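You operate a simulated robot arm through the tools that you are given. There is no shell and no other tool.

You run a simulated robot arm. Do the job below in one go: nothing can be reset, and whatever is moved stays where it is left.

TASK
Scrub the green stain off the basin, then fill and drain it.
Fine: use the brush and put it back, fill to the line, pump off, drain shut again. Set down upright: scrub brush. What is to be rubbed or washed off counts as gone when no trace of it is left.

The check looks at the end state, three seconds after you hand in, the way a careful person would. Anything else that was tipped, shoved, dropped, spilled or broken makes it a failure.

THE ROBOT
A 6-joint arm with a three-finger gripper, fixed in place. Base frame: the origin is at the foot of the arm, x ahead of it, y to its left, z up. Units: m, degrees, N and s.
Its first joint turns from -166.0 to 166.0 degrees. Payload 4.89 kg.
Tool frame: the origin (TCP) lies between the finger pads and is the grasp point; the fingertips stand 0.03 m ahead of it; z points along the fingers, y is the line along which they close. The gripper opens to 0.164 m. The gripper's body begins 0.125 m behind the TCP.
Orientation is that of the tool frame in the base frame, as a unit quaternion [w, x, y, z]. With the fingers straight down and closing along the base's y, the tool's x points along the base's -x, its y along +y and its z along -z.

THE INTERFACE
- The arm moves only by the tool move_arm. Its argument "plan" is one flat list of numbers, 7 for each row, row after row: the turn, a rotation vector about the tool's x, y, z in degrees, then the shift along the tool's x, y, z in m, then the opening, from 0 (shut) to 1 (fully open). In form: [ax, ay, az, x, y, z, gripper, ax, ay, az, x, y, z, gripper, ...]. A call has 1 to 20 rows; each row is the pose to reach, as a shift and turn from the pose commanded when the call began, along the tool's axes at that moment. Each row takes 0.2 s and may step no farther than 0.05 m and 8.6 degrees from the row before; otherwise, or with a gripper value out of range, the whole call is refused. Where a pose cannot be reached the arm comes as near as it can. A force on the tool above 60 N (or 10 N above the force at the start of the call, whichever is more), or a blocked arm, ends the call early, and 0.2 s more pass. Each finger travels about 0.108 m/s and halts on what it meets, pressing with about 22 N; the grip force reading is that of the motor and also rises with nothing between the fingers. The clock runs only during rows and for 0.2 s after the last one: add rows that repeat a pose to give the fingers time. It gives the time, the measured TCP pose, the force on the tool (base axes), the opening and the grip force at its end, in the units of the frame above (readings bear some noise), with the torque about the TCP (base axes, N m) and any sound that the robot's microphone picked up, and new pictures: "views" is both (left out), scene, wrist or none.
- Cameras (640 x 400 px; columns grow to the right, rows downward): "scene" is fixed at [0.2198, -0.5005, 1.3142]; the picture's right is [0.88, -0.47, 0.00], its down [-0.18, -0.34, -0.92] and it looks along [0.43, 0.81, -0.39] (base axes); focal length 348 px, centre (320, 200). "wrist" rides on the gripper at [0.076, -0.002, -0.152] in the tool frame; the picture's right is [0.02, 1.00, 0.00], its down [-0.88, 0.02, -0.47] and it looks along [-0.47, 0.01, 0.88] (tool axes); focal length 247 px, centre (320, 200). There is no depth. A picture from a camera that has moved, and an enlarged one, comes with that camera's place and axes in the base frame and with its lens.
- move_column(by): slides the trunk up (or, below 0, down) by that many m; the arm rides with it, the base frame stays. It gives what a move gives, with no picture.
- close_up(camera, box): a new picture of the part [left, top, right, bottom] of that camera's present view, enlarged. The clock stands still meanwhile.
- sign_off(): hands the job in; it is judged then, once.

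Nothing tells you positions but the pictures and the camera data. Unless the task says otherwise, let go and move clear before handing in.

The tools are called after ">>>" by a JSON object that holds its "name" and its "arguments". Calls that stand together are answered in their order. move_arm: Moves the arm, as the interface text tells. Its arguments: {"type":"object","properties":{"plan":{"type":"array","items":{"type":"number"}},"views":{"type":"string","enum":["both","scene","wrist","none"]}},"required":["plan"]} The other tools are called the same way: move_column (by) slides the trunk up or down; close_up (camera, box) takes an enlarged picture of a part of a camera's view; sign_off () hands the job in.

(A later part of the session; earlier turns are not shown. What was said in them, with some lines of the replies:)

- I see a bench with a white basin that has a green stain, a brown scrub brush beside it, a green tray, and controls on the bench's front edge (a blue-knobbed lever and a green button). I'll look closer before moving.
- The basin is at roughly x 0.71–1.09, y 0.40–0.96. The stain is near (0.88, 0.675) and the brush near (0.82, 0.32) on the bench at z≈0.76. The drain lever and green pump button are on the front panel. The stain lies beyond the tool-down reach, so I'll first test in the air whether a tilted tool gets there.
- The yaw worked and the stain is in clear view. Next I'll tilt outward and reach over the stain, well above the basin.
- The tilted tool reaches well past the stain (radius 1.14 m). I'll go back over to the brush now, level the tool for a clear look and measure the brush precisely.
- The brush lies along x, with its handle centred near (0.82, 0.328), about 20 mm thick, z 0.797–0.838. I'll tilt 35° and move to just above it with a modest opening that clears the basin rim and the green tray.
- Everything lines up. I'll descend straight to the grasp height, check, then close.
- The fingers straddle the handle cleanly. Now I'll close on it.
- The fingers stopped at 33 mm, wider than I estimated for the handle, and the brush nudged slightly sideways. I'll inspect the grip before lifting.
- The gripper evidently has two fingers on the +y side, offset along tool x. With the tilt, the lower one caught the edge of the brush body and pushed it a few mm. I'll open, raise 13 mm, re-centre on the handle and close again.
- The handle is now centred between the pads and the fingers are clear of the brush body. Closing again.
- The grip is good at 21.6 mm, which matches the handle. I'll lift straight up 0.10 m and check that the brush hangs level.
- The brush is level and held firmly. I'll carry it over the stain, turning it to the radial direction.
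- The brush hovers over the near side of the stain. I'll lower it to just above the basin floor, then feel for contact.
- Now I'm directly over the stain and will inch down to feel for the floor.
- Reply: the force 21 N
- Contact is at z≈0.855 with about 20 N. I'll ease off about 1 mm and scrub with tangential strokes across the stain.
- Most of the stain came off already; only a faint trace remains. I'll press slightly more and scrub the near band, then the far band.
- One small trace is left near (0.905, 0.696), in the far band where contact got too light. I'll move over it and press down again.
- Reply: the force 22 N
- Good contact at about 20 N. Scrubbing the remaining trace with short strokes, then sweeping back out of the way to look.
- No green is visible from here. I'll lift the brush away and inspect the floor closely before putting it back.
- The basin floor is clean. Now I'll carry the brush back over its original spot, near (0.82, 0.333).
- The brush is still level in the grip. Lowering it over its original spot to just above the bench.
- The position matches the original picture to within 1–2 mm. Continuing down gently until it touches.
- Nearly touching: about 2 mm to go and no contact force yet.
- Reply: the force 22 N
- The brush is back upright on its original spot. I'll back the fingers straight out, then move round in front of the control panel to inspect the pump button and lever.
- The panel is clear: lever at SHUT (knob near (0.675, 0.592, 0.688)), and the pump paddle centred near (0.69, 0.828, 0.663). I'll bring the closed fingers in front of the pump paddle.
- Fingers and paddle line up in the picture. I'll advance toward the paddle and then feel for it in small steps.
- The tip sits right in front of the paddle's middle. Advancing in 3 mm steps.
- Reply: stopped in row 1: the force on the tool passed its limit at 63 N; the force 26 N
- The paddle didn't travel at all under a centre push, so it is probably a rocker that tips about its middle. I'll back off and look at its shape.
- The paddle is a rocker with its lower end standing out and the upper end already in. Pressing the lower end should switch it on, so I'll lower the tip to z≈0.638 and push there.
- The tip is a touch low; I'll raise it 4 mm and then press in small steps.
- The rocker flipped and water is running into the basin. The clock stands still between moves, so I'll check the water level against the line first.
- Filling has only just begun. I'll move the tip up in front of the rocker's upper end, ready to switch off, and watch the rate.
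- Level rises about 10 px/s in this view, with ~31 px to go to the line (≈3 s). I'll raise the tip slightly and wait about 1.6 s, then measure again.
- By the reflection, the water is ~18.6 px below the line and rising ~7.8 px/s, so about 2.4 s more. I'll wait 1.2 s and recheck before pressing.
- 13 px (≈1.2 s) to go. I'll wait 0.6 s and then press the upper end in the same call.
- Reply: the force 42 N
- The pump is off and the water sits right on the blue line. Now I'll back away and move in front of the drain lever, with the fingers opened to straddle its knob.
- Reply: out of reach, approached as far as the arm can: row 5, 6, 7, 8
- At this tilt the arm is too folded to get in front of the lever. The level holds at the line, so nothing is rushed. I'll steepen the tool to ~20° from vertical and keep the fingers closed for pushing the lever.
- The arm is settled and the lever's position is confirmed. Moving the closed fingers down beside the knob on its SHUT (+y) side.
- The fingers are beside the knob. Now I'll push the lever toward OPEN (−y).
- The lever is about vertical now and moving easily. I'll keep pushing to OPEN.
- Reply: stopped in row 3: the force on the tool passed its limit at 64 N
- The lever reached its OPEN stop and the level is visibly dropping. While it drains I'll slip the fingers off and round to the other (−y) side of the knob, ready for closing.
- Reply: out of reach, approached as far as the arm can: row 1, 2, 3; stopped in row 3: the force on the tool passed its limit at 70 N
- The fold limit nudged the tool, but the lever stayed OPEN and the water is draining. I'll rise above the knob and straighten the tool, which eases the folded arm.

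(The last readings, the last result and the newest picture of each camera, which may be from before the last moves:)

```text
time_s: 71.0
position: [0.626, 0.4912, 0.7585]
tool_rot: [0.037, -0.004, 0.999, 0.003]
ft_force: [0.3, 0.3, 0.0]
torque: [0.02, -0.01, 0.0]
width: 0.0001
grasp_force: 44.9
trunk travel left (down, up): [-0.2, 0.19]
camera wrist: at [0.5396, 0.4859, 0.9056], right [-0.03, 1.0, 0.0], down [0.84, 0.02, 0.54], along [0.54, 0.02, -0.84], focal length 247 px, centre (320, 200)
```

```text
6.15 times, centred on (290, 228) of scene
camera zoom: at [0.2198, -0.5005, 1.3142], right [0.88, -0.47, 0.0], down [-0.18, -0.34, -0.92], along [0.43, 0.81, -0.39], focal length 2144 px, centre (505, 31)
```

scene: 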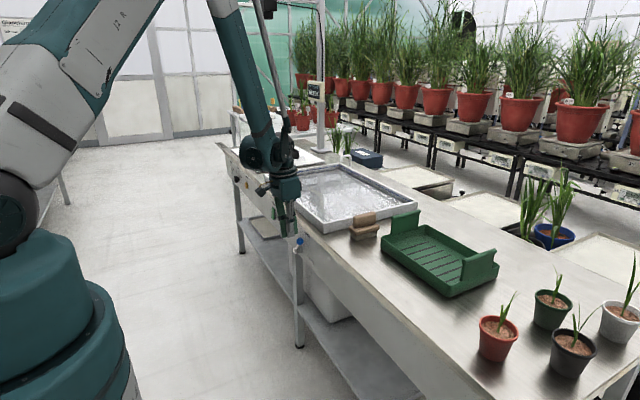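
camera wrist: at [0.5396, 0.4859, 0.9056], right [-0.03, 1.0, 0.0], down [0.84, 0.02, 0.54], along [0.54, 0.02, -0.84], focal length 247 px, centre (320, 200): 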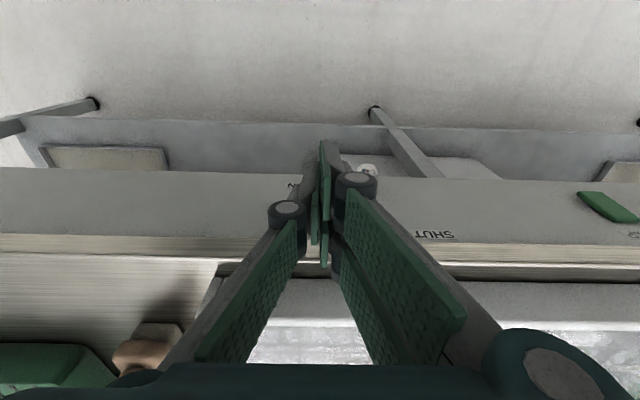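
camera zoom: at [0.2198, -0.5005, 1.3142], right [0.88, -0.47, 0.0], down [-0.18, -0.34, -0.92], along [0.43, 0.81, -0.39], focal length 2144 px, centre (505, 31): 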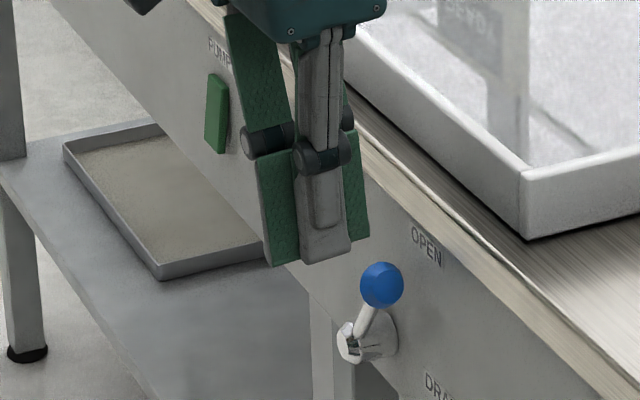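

Clear view: lever fully OPEN, knob near (0.675, 0.506, 0.685). I'll step to its −y side and lower beside it while the basin drains.

>>> {"name": "move_arm", "arguments": {"plan": [0, 0, 0, 0, -0.036, 0, 0, 0, 0, 0, -0.0219, -0.036, 0.0019, 0, 0, 0, 0, -0.0189, -0.036, 0.036, 0, 0, 0, 0, -0.0159, -0.036, 0.0701, 0, 0, 0, 0, -0.0159, -0.036, 0.0701, 0], "views": "both"}}

>>> {"name": "close_up", "arguments": {"camera": "scene", "box": [250, 195, 330, 260]}}

>>> {"name": "close_up", "arguments": {"camera": "scene", "box": [300, 150, 425, 240]}}

```text
time_s: 72.2
position: [0.6489, 0.4539, 0.6883]
tool_rot: [0.038, -0.005, 0.999, 0.004]
ft_force: [-0.2, 0.0, -0.5]
torque: [0.0, 0.01, 0.0]
width: 0.0002
grasp_force: 45.2
trunk travel left (down, up): [-0.2, 0.19]
camera wrist: at [0.5615, 0.4495, 0.8357], right [-0.03, 1.0, 0.0], down [0.84, 0.02, 0.54], along [0.54, 0.02, -0.84], focal length 247 px, centre (320, 200)
```

scene: 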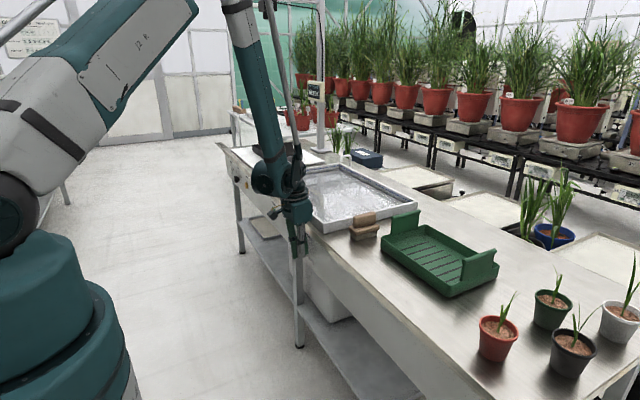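
wrist: 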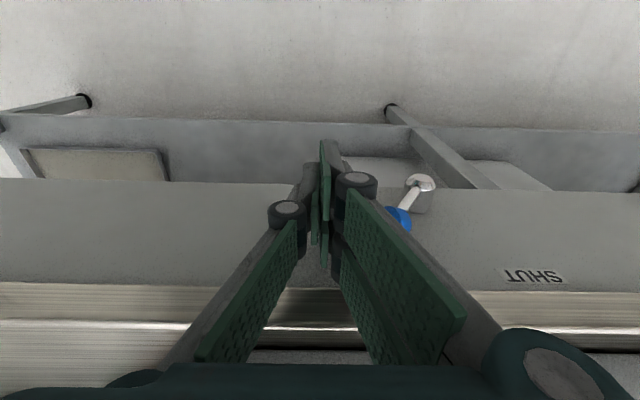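

```text
6.15 times, centred on (290, 228) of scene
camera zoom: at [0.2198, -0.5005, 1.3142], right [0.88, -0.47, 0.0], down [-0.18, -0.34, -0.92], along [0.43, 0.81, -0.39], focal length 2144 px, centre (505, 31)
```

zoom: 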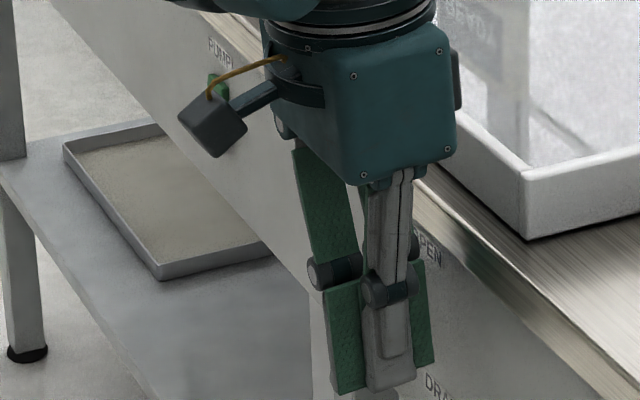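

```text
4.44 times, centred on (362, 195) of scene
camera zoom: at [0.2198, -0.5005, 1.3142], right [0.88, -0.47, 0.0], down [-0.18, -0.34, -0.92], along [0.43, 0.81, -0.39], focal length 1549 px, centre (131, 222)
```

zoom: 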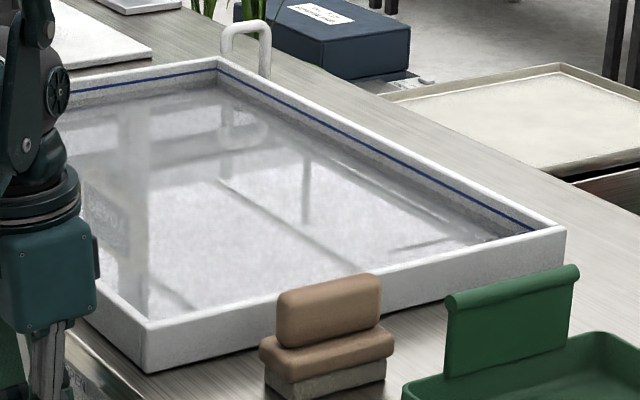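

In position on the −y side of the knob. Now I'll wait for the basin to empty, checking as it goes.

>>> {"name": "move_arm", "arguments": {"plan": [0, 0, 0, 0, 0, 0, 0, 0, 0, 0, 0, 0, 0, 0, 0, 0, 0, 0, 0, 0, 0, 0, 0, 0, 0, 0, 0, 0, 0, 0, 0, 0, 0, 0, 0, 0, 0, 0, 0, 0, 0, 0, 0, 0, 0, 0, 0, 0, 0, 0, 0, 0, 0, 0, 0, 0, 0, 0, 0, 0, 0, 0, 0, 0, 0, 0, 0, 0, 0, 0, 0, 0, 0, 0, 0, 0, 0, 0, 0, 0, 0, 0, 0, 0, 0, 0, 0, 0, 0, 0, 0, 0, 0, 0, 0, 0, 0, 0, 0, 0, 0, 0, 0, 0, 0, 0, 0, 0, 0, 0, 0, 0, 0, 0, 0, 0, 0, 0, 0, 0, 0, 0, 0, 0, 0, 0, 0, 0, 0, 0, 0, 0, 0, 0, 0, 0, 0, 0, 0, 0], "views": "none"}}

>>> {"name": "close_up", "arguments": {"camera": "scene", "box": [300, 150, 425, 240]}}

```text
time_s: 76.4
position: [0.6486, 0.455, 0.6892]
tool_rot: [0.038, -0.005, 0.999, 0.002]
ft_force: [-0.4, -0.5, -0.1]
torque: [0.02, 0.04, 0.0]
width: 0.0
grasp_force: 44.9
trunk travel left (down, up): [-0.2, 0.19]
```

```text
4.44 times, centred on (362, 195) of scene
camera zoom: at [0.2198, -0.5005, 1.3142], right [0.88, -0.47, 0.0], down [-0.18, -0.34, -0.92], along [0.43, 0.81, -0.39], focal length 1549 px, centre (131, 222)
```

zoom: 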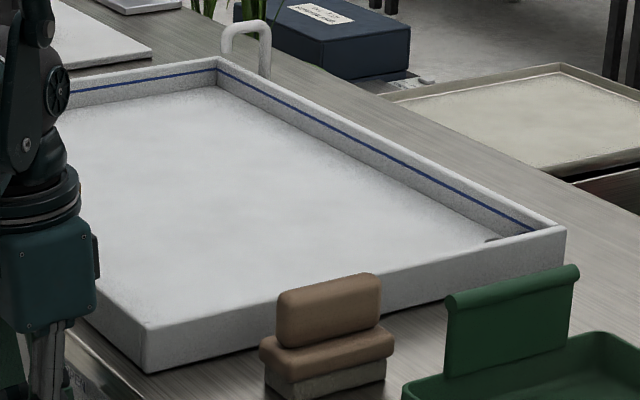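

The basin is empty. Now I'll push the lever back toward SHUT (+y).

>>> {"name": "move_arm", "arguments": {"plan": [0, 0, 0, 0, 0, 0, 0, 0, 0, 0, 0, 0, 0, 0, 0, 0, 0, 0, 0, 0, 0, 0, 0, 0, 0, 0.015, 0, 0, 0, 0, 0, 0, 0.03, 0, 0, 0, 0, 0, 0, 0.045, 0, 0, 0, 0, 0, 0, 0.06, 0, 0, 0, 0, 0, 0, 0.075, 0, 0, 0, 0, 0, 0, 0.088, 0, 0], "views": "both"}}

>>> {"name": "close_up", "arguments": {"camera": "scene", "box": [250, 195, 330, 260]}}

>>> {"name": "close_up", "arguments": {"camera": "wrist", "box": [260, 100, 480, 300]}}

```text
time_s: 78.4
position: [0.6474, 0.5418, 0.69]
tool_rot: [0.037, -0.004, 0.999, 0.004]
ft_force: [-0.8, 0.4, 0.9]
torque: [0.04, 0.03, 0.0]
width: 0.0001
grasp_force: 44.9
trunk travel left (down, up): [-0.2, 0.19]
camera wrist: at [0.5602, 0.5389, 0.8368], right [-0.03, 1.0, 0.0], down [0.84, 0.02, 0.54], along [0.54, 0.02, -0.84], focal length 247 px, centre (320, 200)
```

scene: 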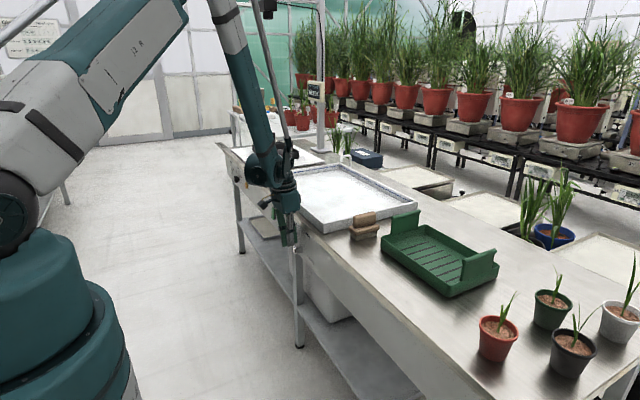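
wrist: 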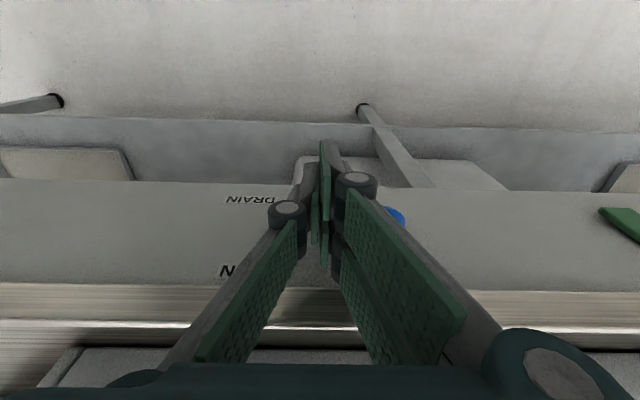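

```text
6.15 times, centred on (290, 228) of scene
camera zoom: at [0.2198, -0.5005, 1.3142], right [0.88, -0.47, 0.0], down [-0.18, -0.34, -0.92], along [0.43, 0.81, -0.39], focal length 2144 px, centre (505, 31)
```

zoom: 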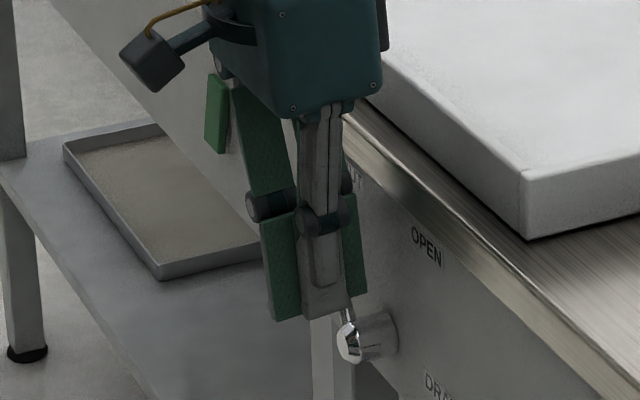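

```text
2.00 times, centred on (370, 200) of wrist
camera zoom: at [0.5602, 0.5389, 0.8368], right [-0.03, 1.0, 0.0], down [0.84, 0.02, 0.54], along [0.54, 0.02, -0.84], focal length 494 px, centre (220, 200)
```

zoom: 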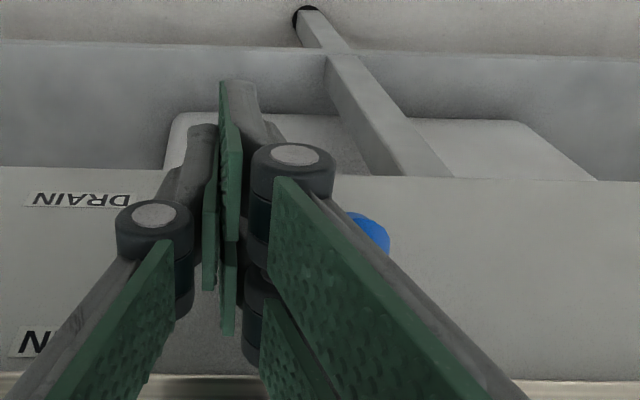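

The lever is past the middle and moving with the fingers. I'll push on to the SHUT stop.

>>> {"name": "move_arm", "arguments": {"plan": [0, 0, 0, 0, 0.008, 0, 0, 0, 0, 0, 0, 0.016, 0, 0, 0, 0, 0, 0, 0.022, 0, 0, 0, 0, 0, 0, 0.028, 0, 0, 0, 0, 0, 0, 0.034, 0, 0], "views": "both"}}

>>> {"name": "close_up", "arguments": {"camera": "scene", "box": [250, 195, 330, 260]}}

```text
time_s: 79.3
position: [0.6457, 0.5618, 0.6911]
tool_rot: [0.037, -0.002, 0.999, 0.0]
ft_force: [-0.4, -16.5, 19.7]
torque: [-0.12, -0.43, -0.4]
width: 0.0
grasp_force: 44.7
trunk travel left (down, up): [-0.2, 0.19]
stopped in row 4: the force on the tool passed its limit at 70 N (the readings are from after the stop); the commanded pose is now the measured one
camera wrist: at [0.5596, 0.5589, 0.8385], right [-0.02, 1.0, 0.0], down [0.84, 0.02, 0.54], along [0.54, 0.01, -0.84], focal length 247 px, centre (320, 200)
```

scene: 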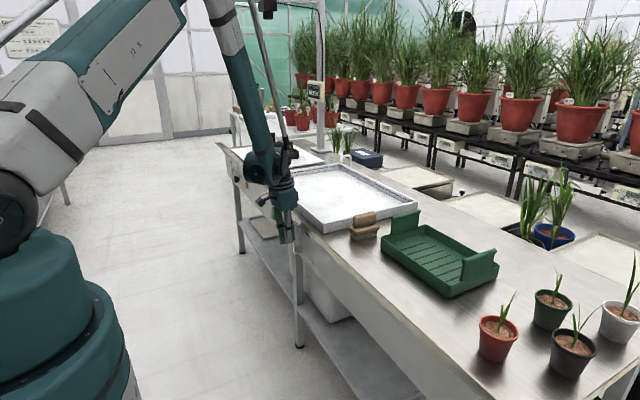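
wrist: 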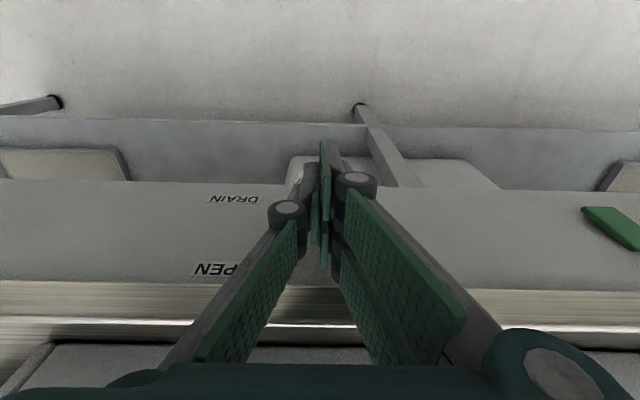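

```text
6.15 times, centred on (290, 228) of scene
camera zoom: at [0.2198, -0.5005, 1.3142], right [0.88, -0.47, 0.0], down [-0.18, -0.34, -0.92], along [0.43, 0.81, -0.39], focal length 2144 px, centre (505, 31)
```

zoom: 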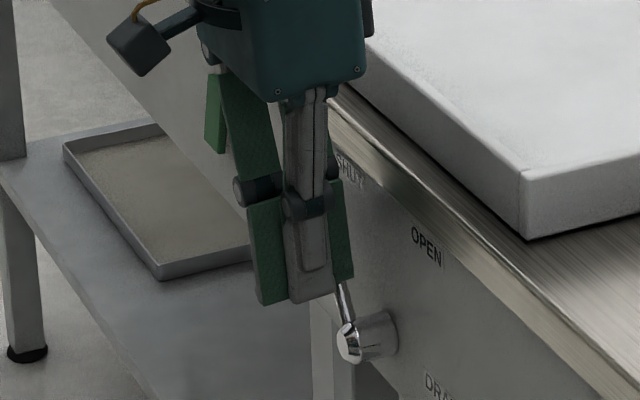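

The fingers hit the stop where SHUT should be. I'll back off, rise clear and compare the lever with its original pose.

>>> {"name": "move_arm", "arguments": {"plan": [0, 0, 0, 0, -0.012, 0, 0, 0, 0, 0, 0, -0.02, -0.035, 0, 0, 0, 0, 0, -0.02, -0.08, 0, 0, 0, 0, 0, -0.02, -0.125, 0, 0, 0, 0, 0.03, -0.02, -0.165, 0, 0, 0, 0, 0.07, -0.02, -0.19, 0], "views": "both"}}

>>> {"name": "close_up", "arguments": {"camera": "scene", "box": [250, 195, 330, 260]}}

>>> {"name": "close_up", "arguments": {"camera": "scene", "box": [255, 150, 425, 240]}}

>>> {"name": "close_up", "arguments": {"camera": "wrist", "box": [160, 60, 480, 260]}}

```text
time_s: 80.7
position: [0.566, 0.5416, 0.8726]
tool_rot: [0.037, -0.002, 0.999, -0.001]
ft_force: [1.8, -0.1, -0.8]
torque: [0.02, 0.25, 0.0]
width: 0.0
grasp_force: 45.0
trunk travel left (down, up): [-0.2, 0.19]
camera wrist: at [0.4784, 0.5392, 1.0202], right [-0.02, 1.0, 0.0], down [0.84, 0.02, 0.54], along [0.54, 0.01, -0.84], focal length 247 px, centre (320, 200)
```

scene: 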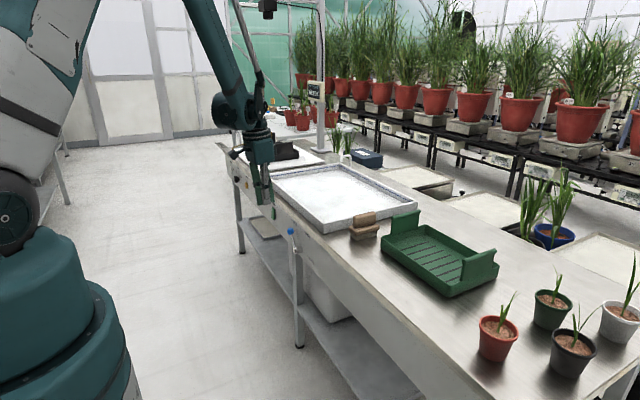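
wrist: 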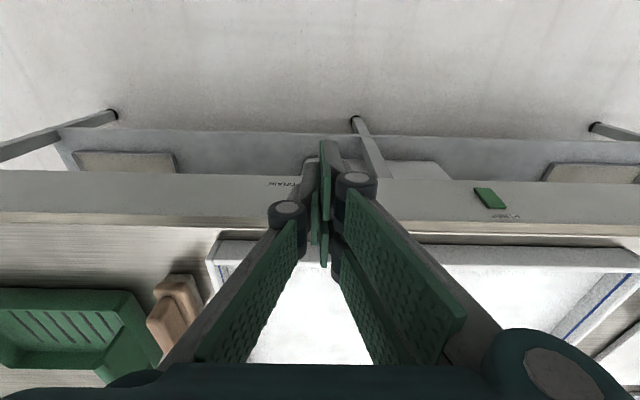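

```text
6.15 times, centred on (290, 228) of scene
camera zoom: at [0.2198, -0.5005, 1.3142], right [0.88, -0.47, 0.0], down [-0.18, -0.34, -0.92], along [0.43, 0.81, -0.39], focal length 2144 px, centre (505, 31)
```

zoom: 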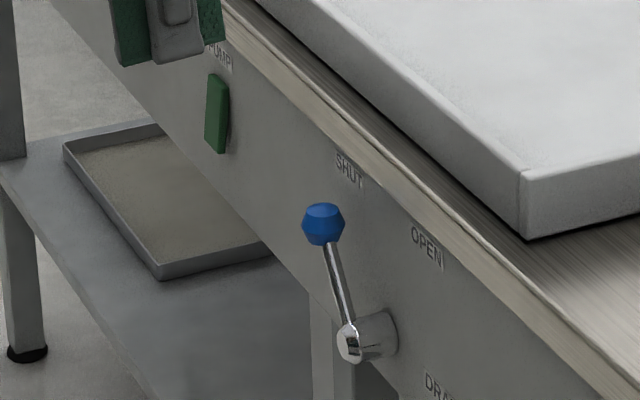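

```text
3.76 times, centred on (340, 195) of scene
camera zoom: at [0.2198, -0.5005, 1.3142], right [0.88, -0.47, 0.0], down [-0.18, -0.34, -0.92], along [0.43, 0.81, -0.39], focal length 1312 px, centre (245, 219)
```

zoom: 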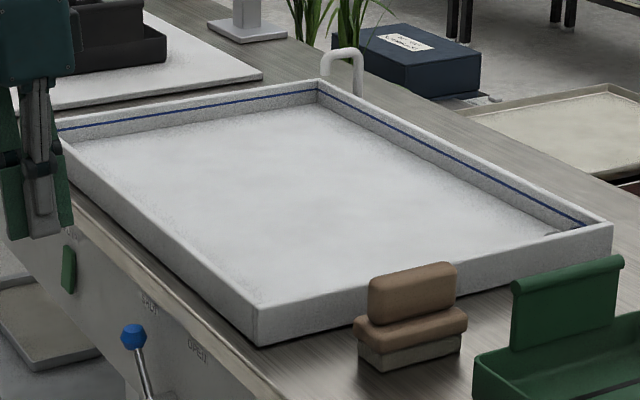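

```text
2.00 times, centred on (320, 160) of wrist
camera zoom: at [0.4784, 0.5392, 1.0202], right [-0.02, 1.0, 0.0], down [0.84, 0.02, 0.54], along [0.54, 0.01, -0.84], focal length 494 px, centre (320, 280)
```

zoom: 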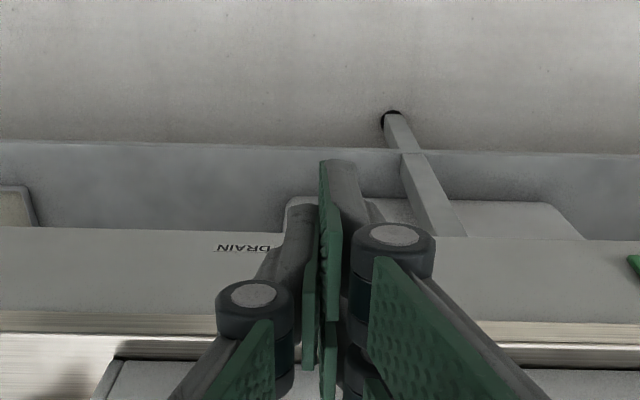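

The lever is exactly back at SHUT, the pump rocker is off, the basin is empty and the brush is in place. I'll rise clear and take a last look at the basin from above.

>>> {"name": "move_arm", "arguments": {"plan": [0, 0, 0, 0, 0.02, -0.04, 0.1, 0, 0, 0, 0, 0.04, -0.08, 0.3, 0, 0, 0, 0, 0.06, -0.12, 0.5, 0, 0, 0, 0, 0.08, -0.16, 0.7, 0, 0, 0, 0, 0.1, -0.19, 0.9, 0, 0, 0, 0, 0.1, -0.19, 1.0], "views": "both"}}

>>> {"name": "close_up", "arguments": {"camera": "wrist", "box": [180, 160, 480, 370]}}

>>> {"name": "close_up", "arguments": {"camera": "scene", "box": [255, 150, 425, 260]}}

>>> {"name": "close_up", "arguments": {"camera": "scene", "box": [300, 170, 350, 210]}}

```text
time_s: 82.1
position: [0.5503, 0.6454, 1.0649]
tool_rot: [0.037, -0.002, 0.999, 0.0]
ft_force: [-0.6, 0.1, 0.6]
torque: [-0.01, -0.01, 0.03]
width: 0.1639
grasp_force: 0.0
trunk travel left (down, up): [-0.2, 0.19]
camera wrist: at [0.4629, 0.6426, 1.2117], right [-0.03, 1.0, 0.0], down [0.84, 0.02, 0.54], along [0.54, 0.01, -0.84], focal length 247 px, centre (320, 200)
```

scene: 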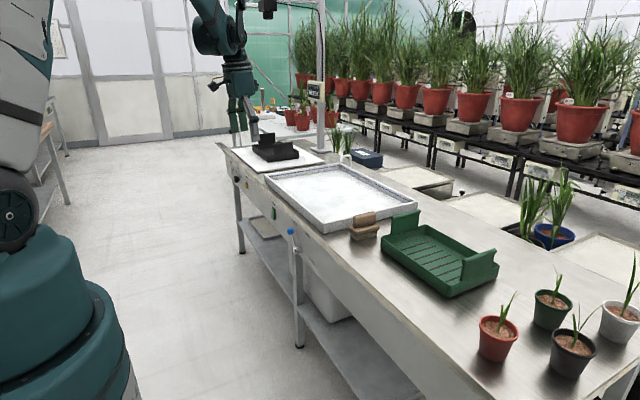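
wrist: 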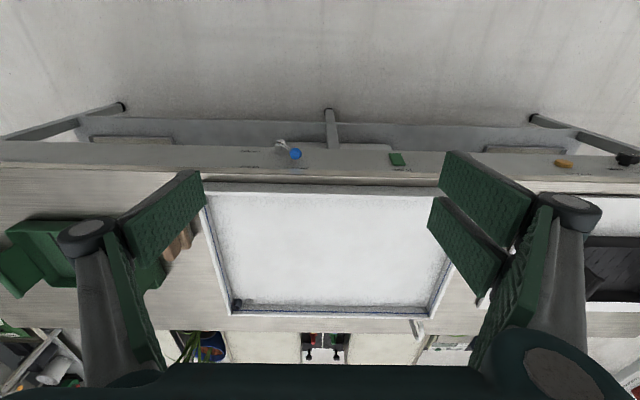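

```text
1.90 times, centred on (330, 265) of wrist
camera zoom: at [0.4629, 0.6426, 1.2117], right [-0.03, 1.0, 0.0], down [0.84, 0.02, 0.54], along [0.54, 0.01, -0.84], focal length 470 px, centre (301, 76)
```

zoom: 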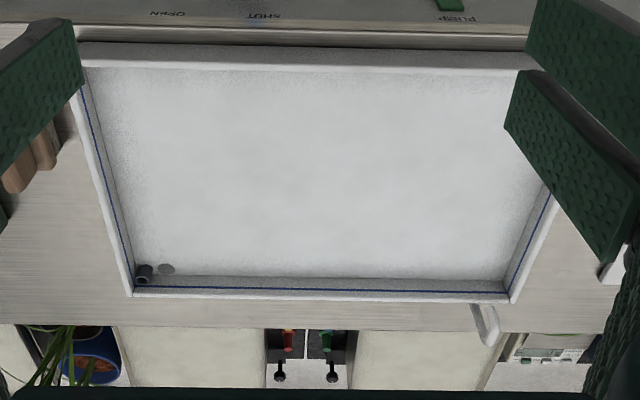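

```text
3.64 times, centred on (340, 205) of scene
camera zoom: at [0.2198, -0.5005, 1.3142], right [0.88, -0.47, 0.0], down [-0.18, -0.34, -0.92], along [0.43, 0.81, -0.39], focal length 1267 px, centre (247, 182)
```

zoom: 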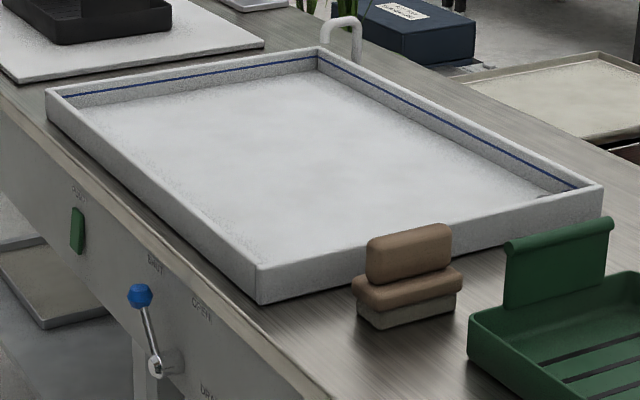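

```text
10.00 times, centred on (325, 190) of scene
camera zoom: at [0.2198, -0.5005, 1.3142], right [0.88, -0.47, 0.0], down [-0.18, -0.34, -0.92], along [0.43, 0.81, -0.39], focal length 3485 px, centre (270, 300)
```

zoom: 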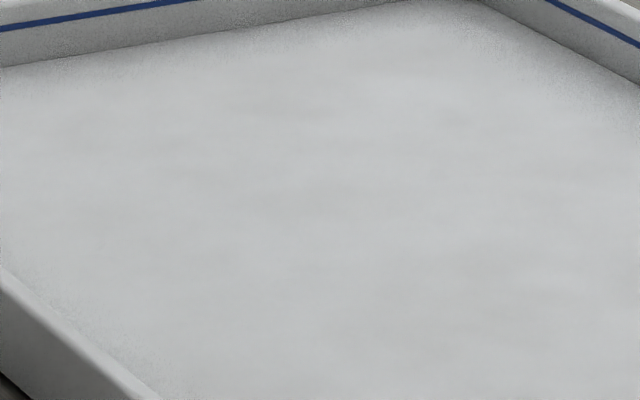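

The basin is spotless and empty, the pump is off and the drain lever is at SHUT. The brush stands upright on its original spot, and the arm is clear. Handing in.

>>> {"name": "sign_off", "arguments": {}}

```text
The job is handed in.
```

The job is done and handed in; I haven't seen the check's verdict. These are the results I saw in the last pictures:

- **Stain:** it's scrubbed off. Close-ups from the scene camera and from above show no green left on the basin floor.
- **Fill and drain:** I filled the basin to the blue line and switched the pump off. Then I opened the drain until the basin was empty and pushed the lever back to SHUT.
- **Brush:** it stands upright on the bench where it started, within a couple of millimetres. My first grip nudged it about 1 cm sideways, so I set it back by matching the original picture.
- **Everything else:** nothing was tipped, dropped or spilled that I could see. The force limit stopped the arm four times:
    - once on the pump switch, which needed pressing at its lower end rather than the middle;
    - once at each end of the drain lever's travel;
    - once while moving around the lever, where the arm was close to its reach limit.

The gripper is open and well clear of the bench.
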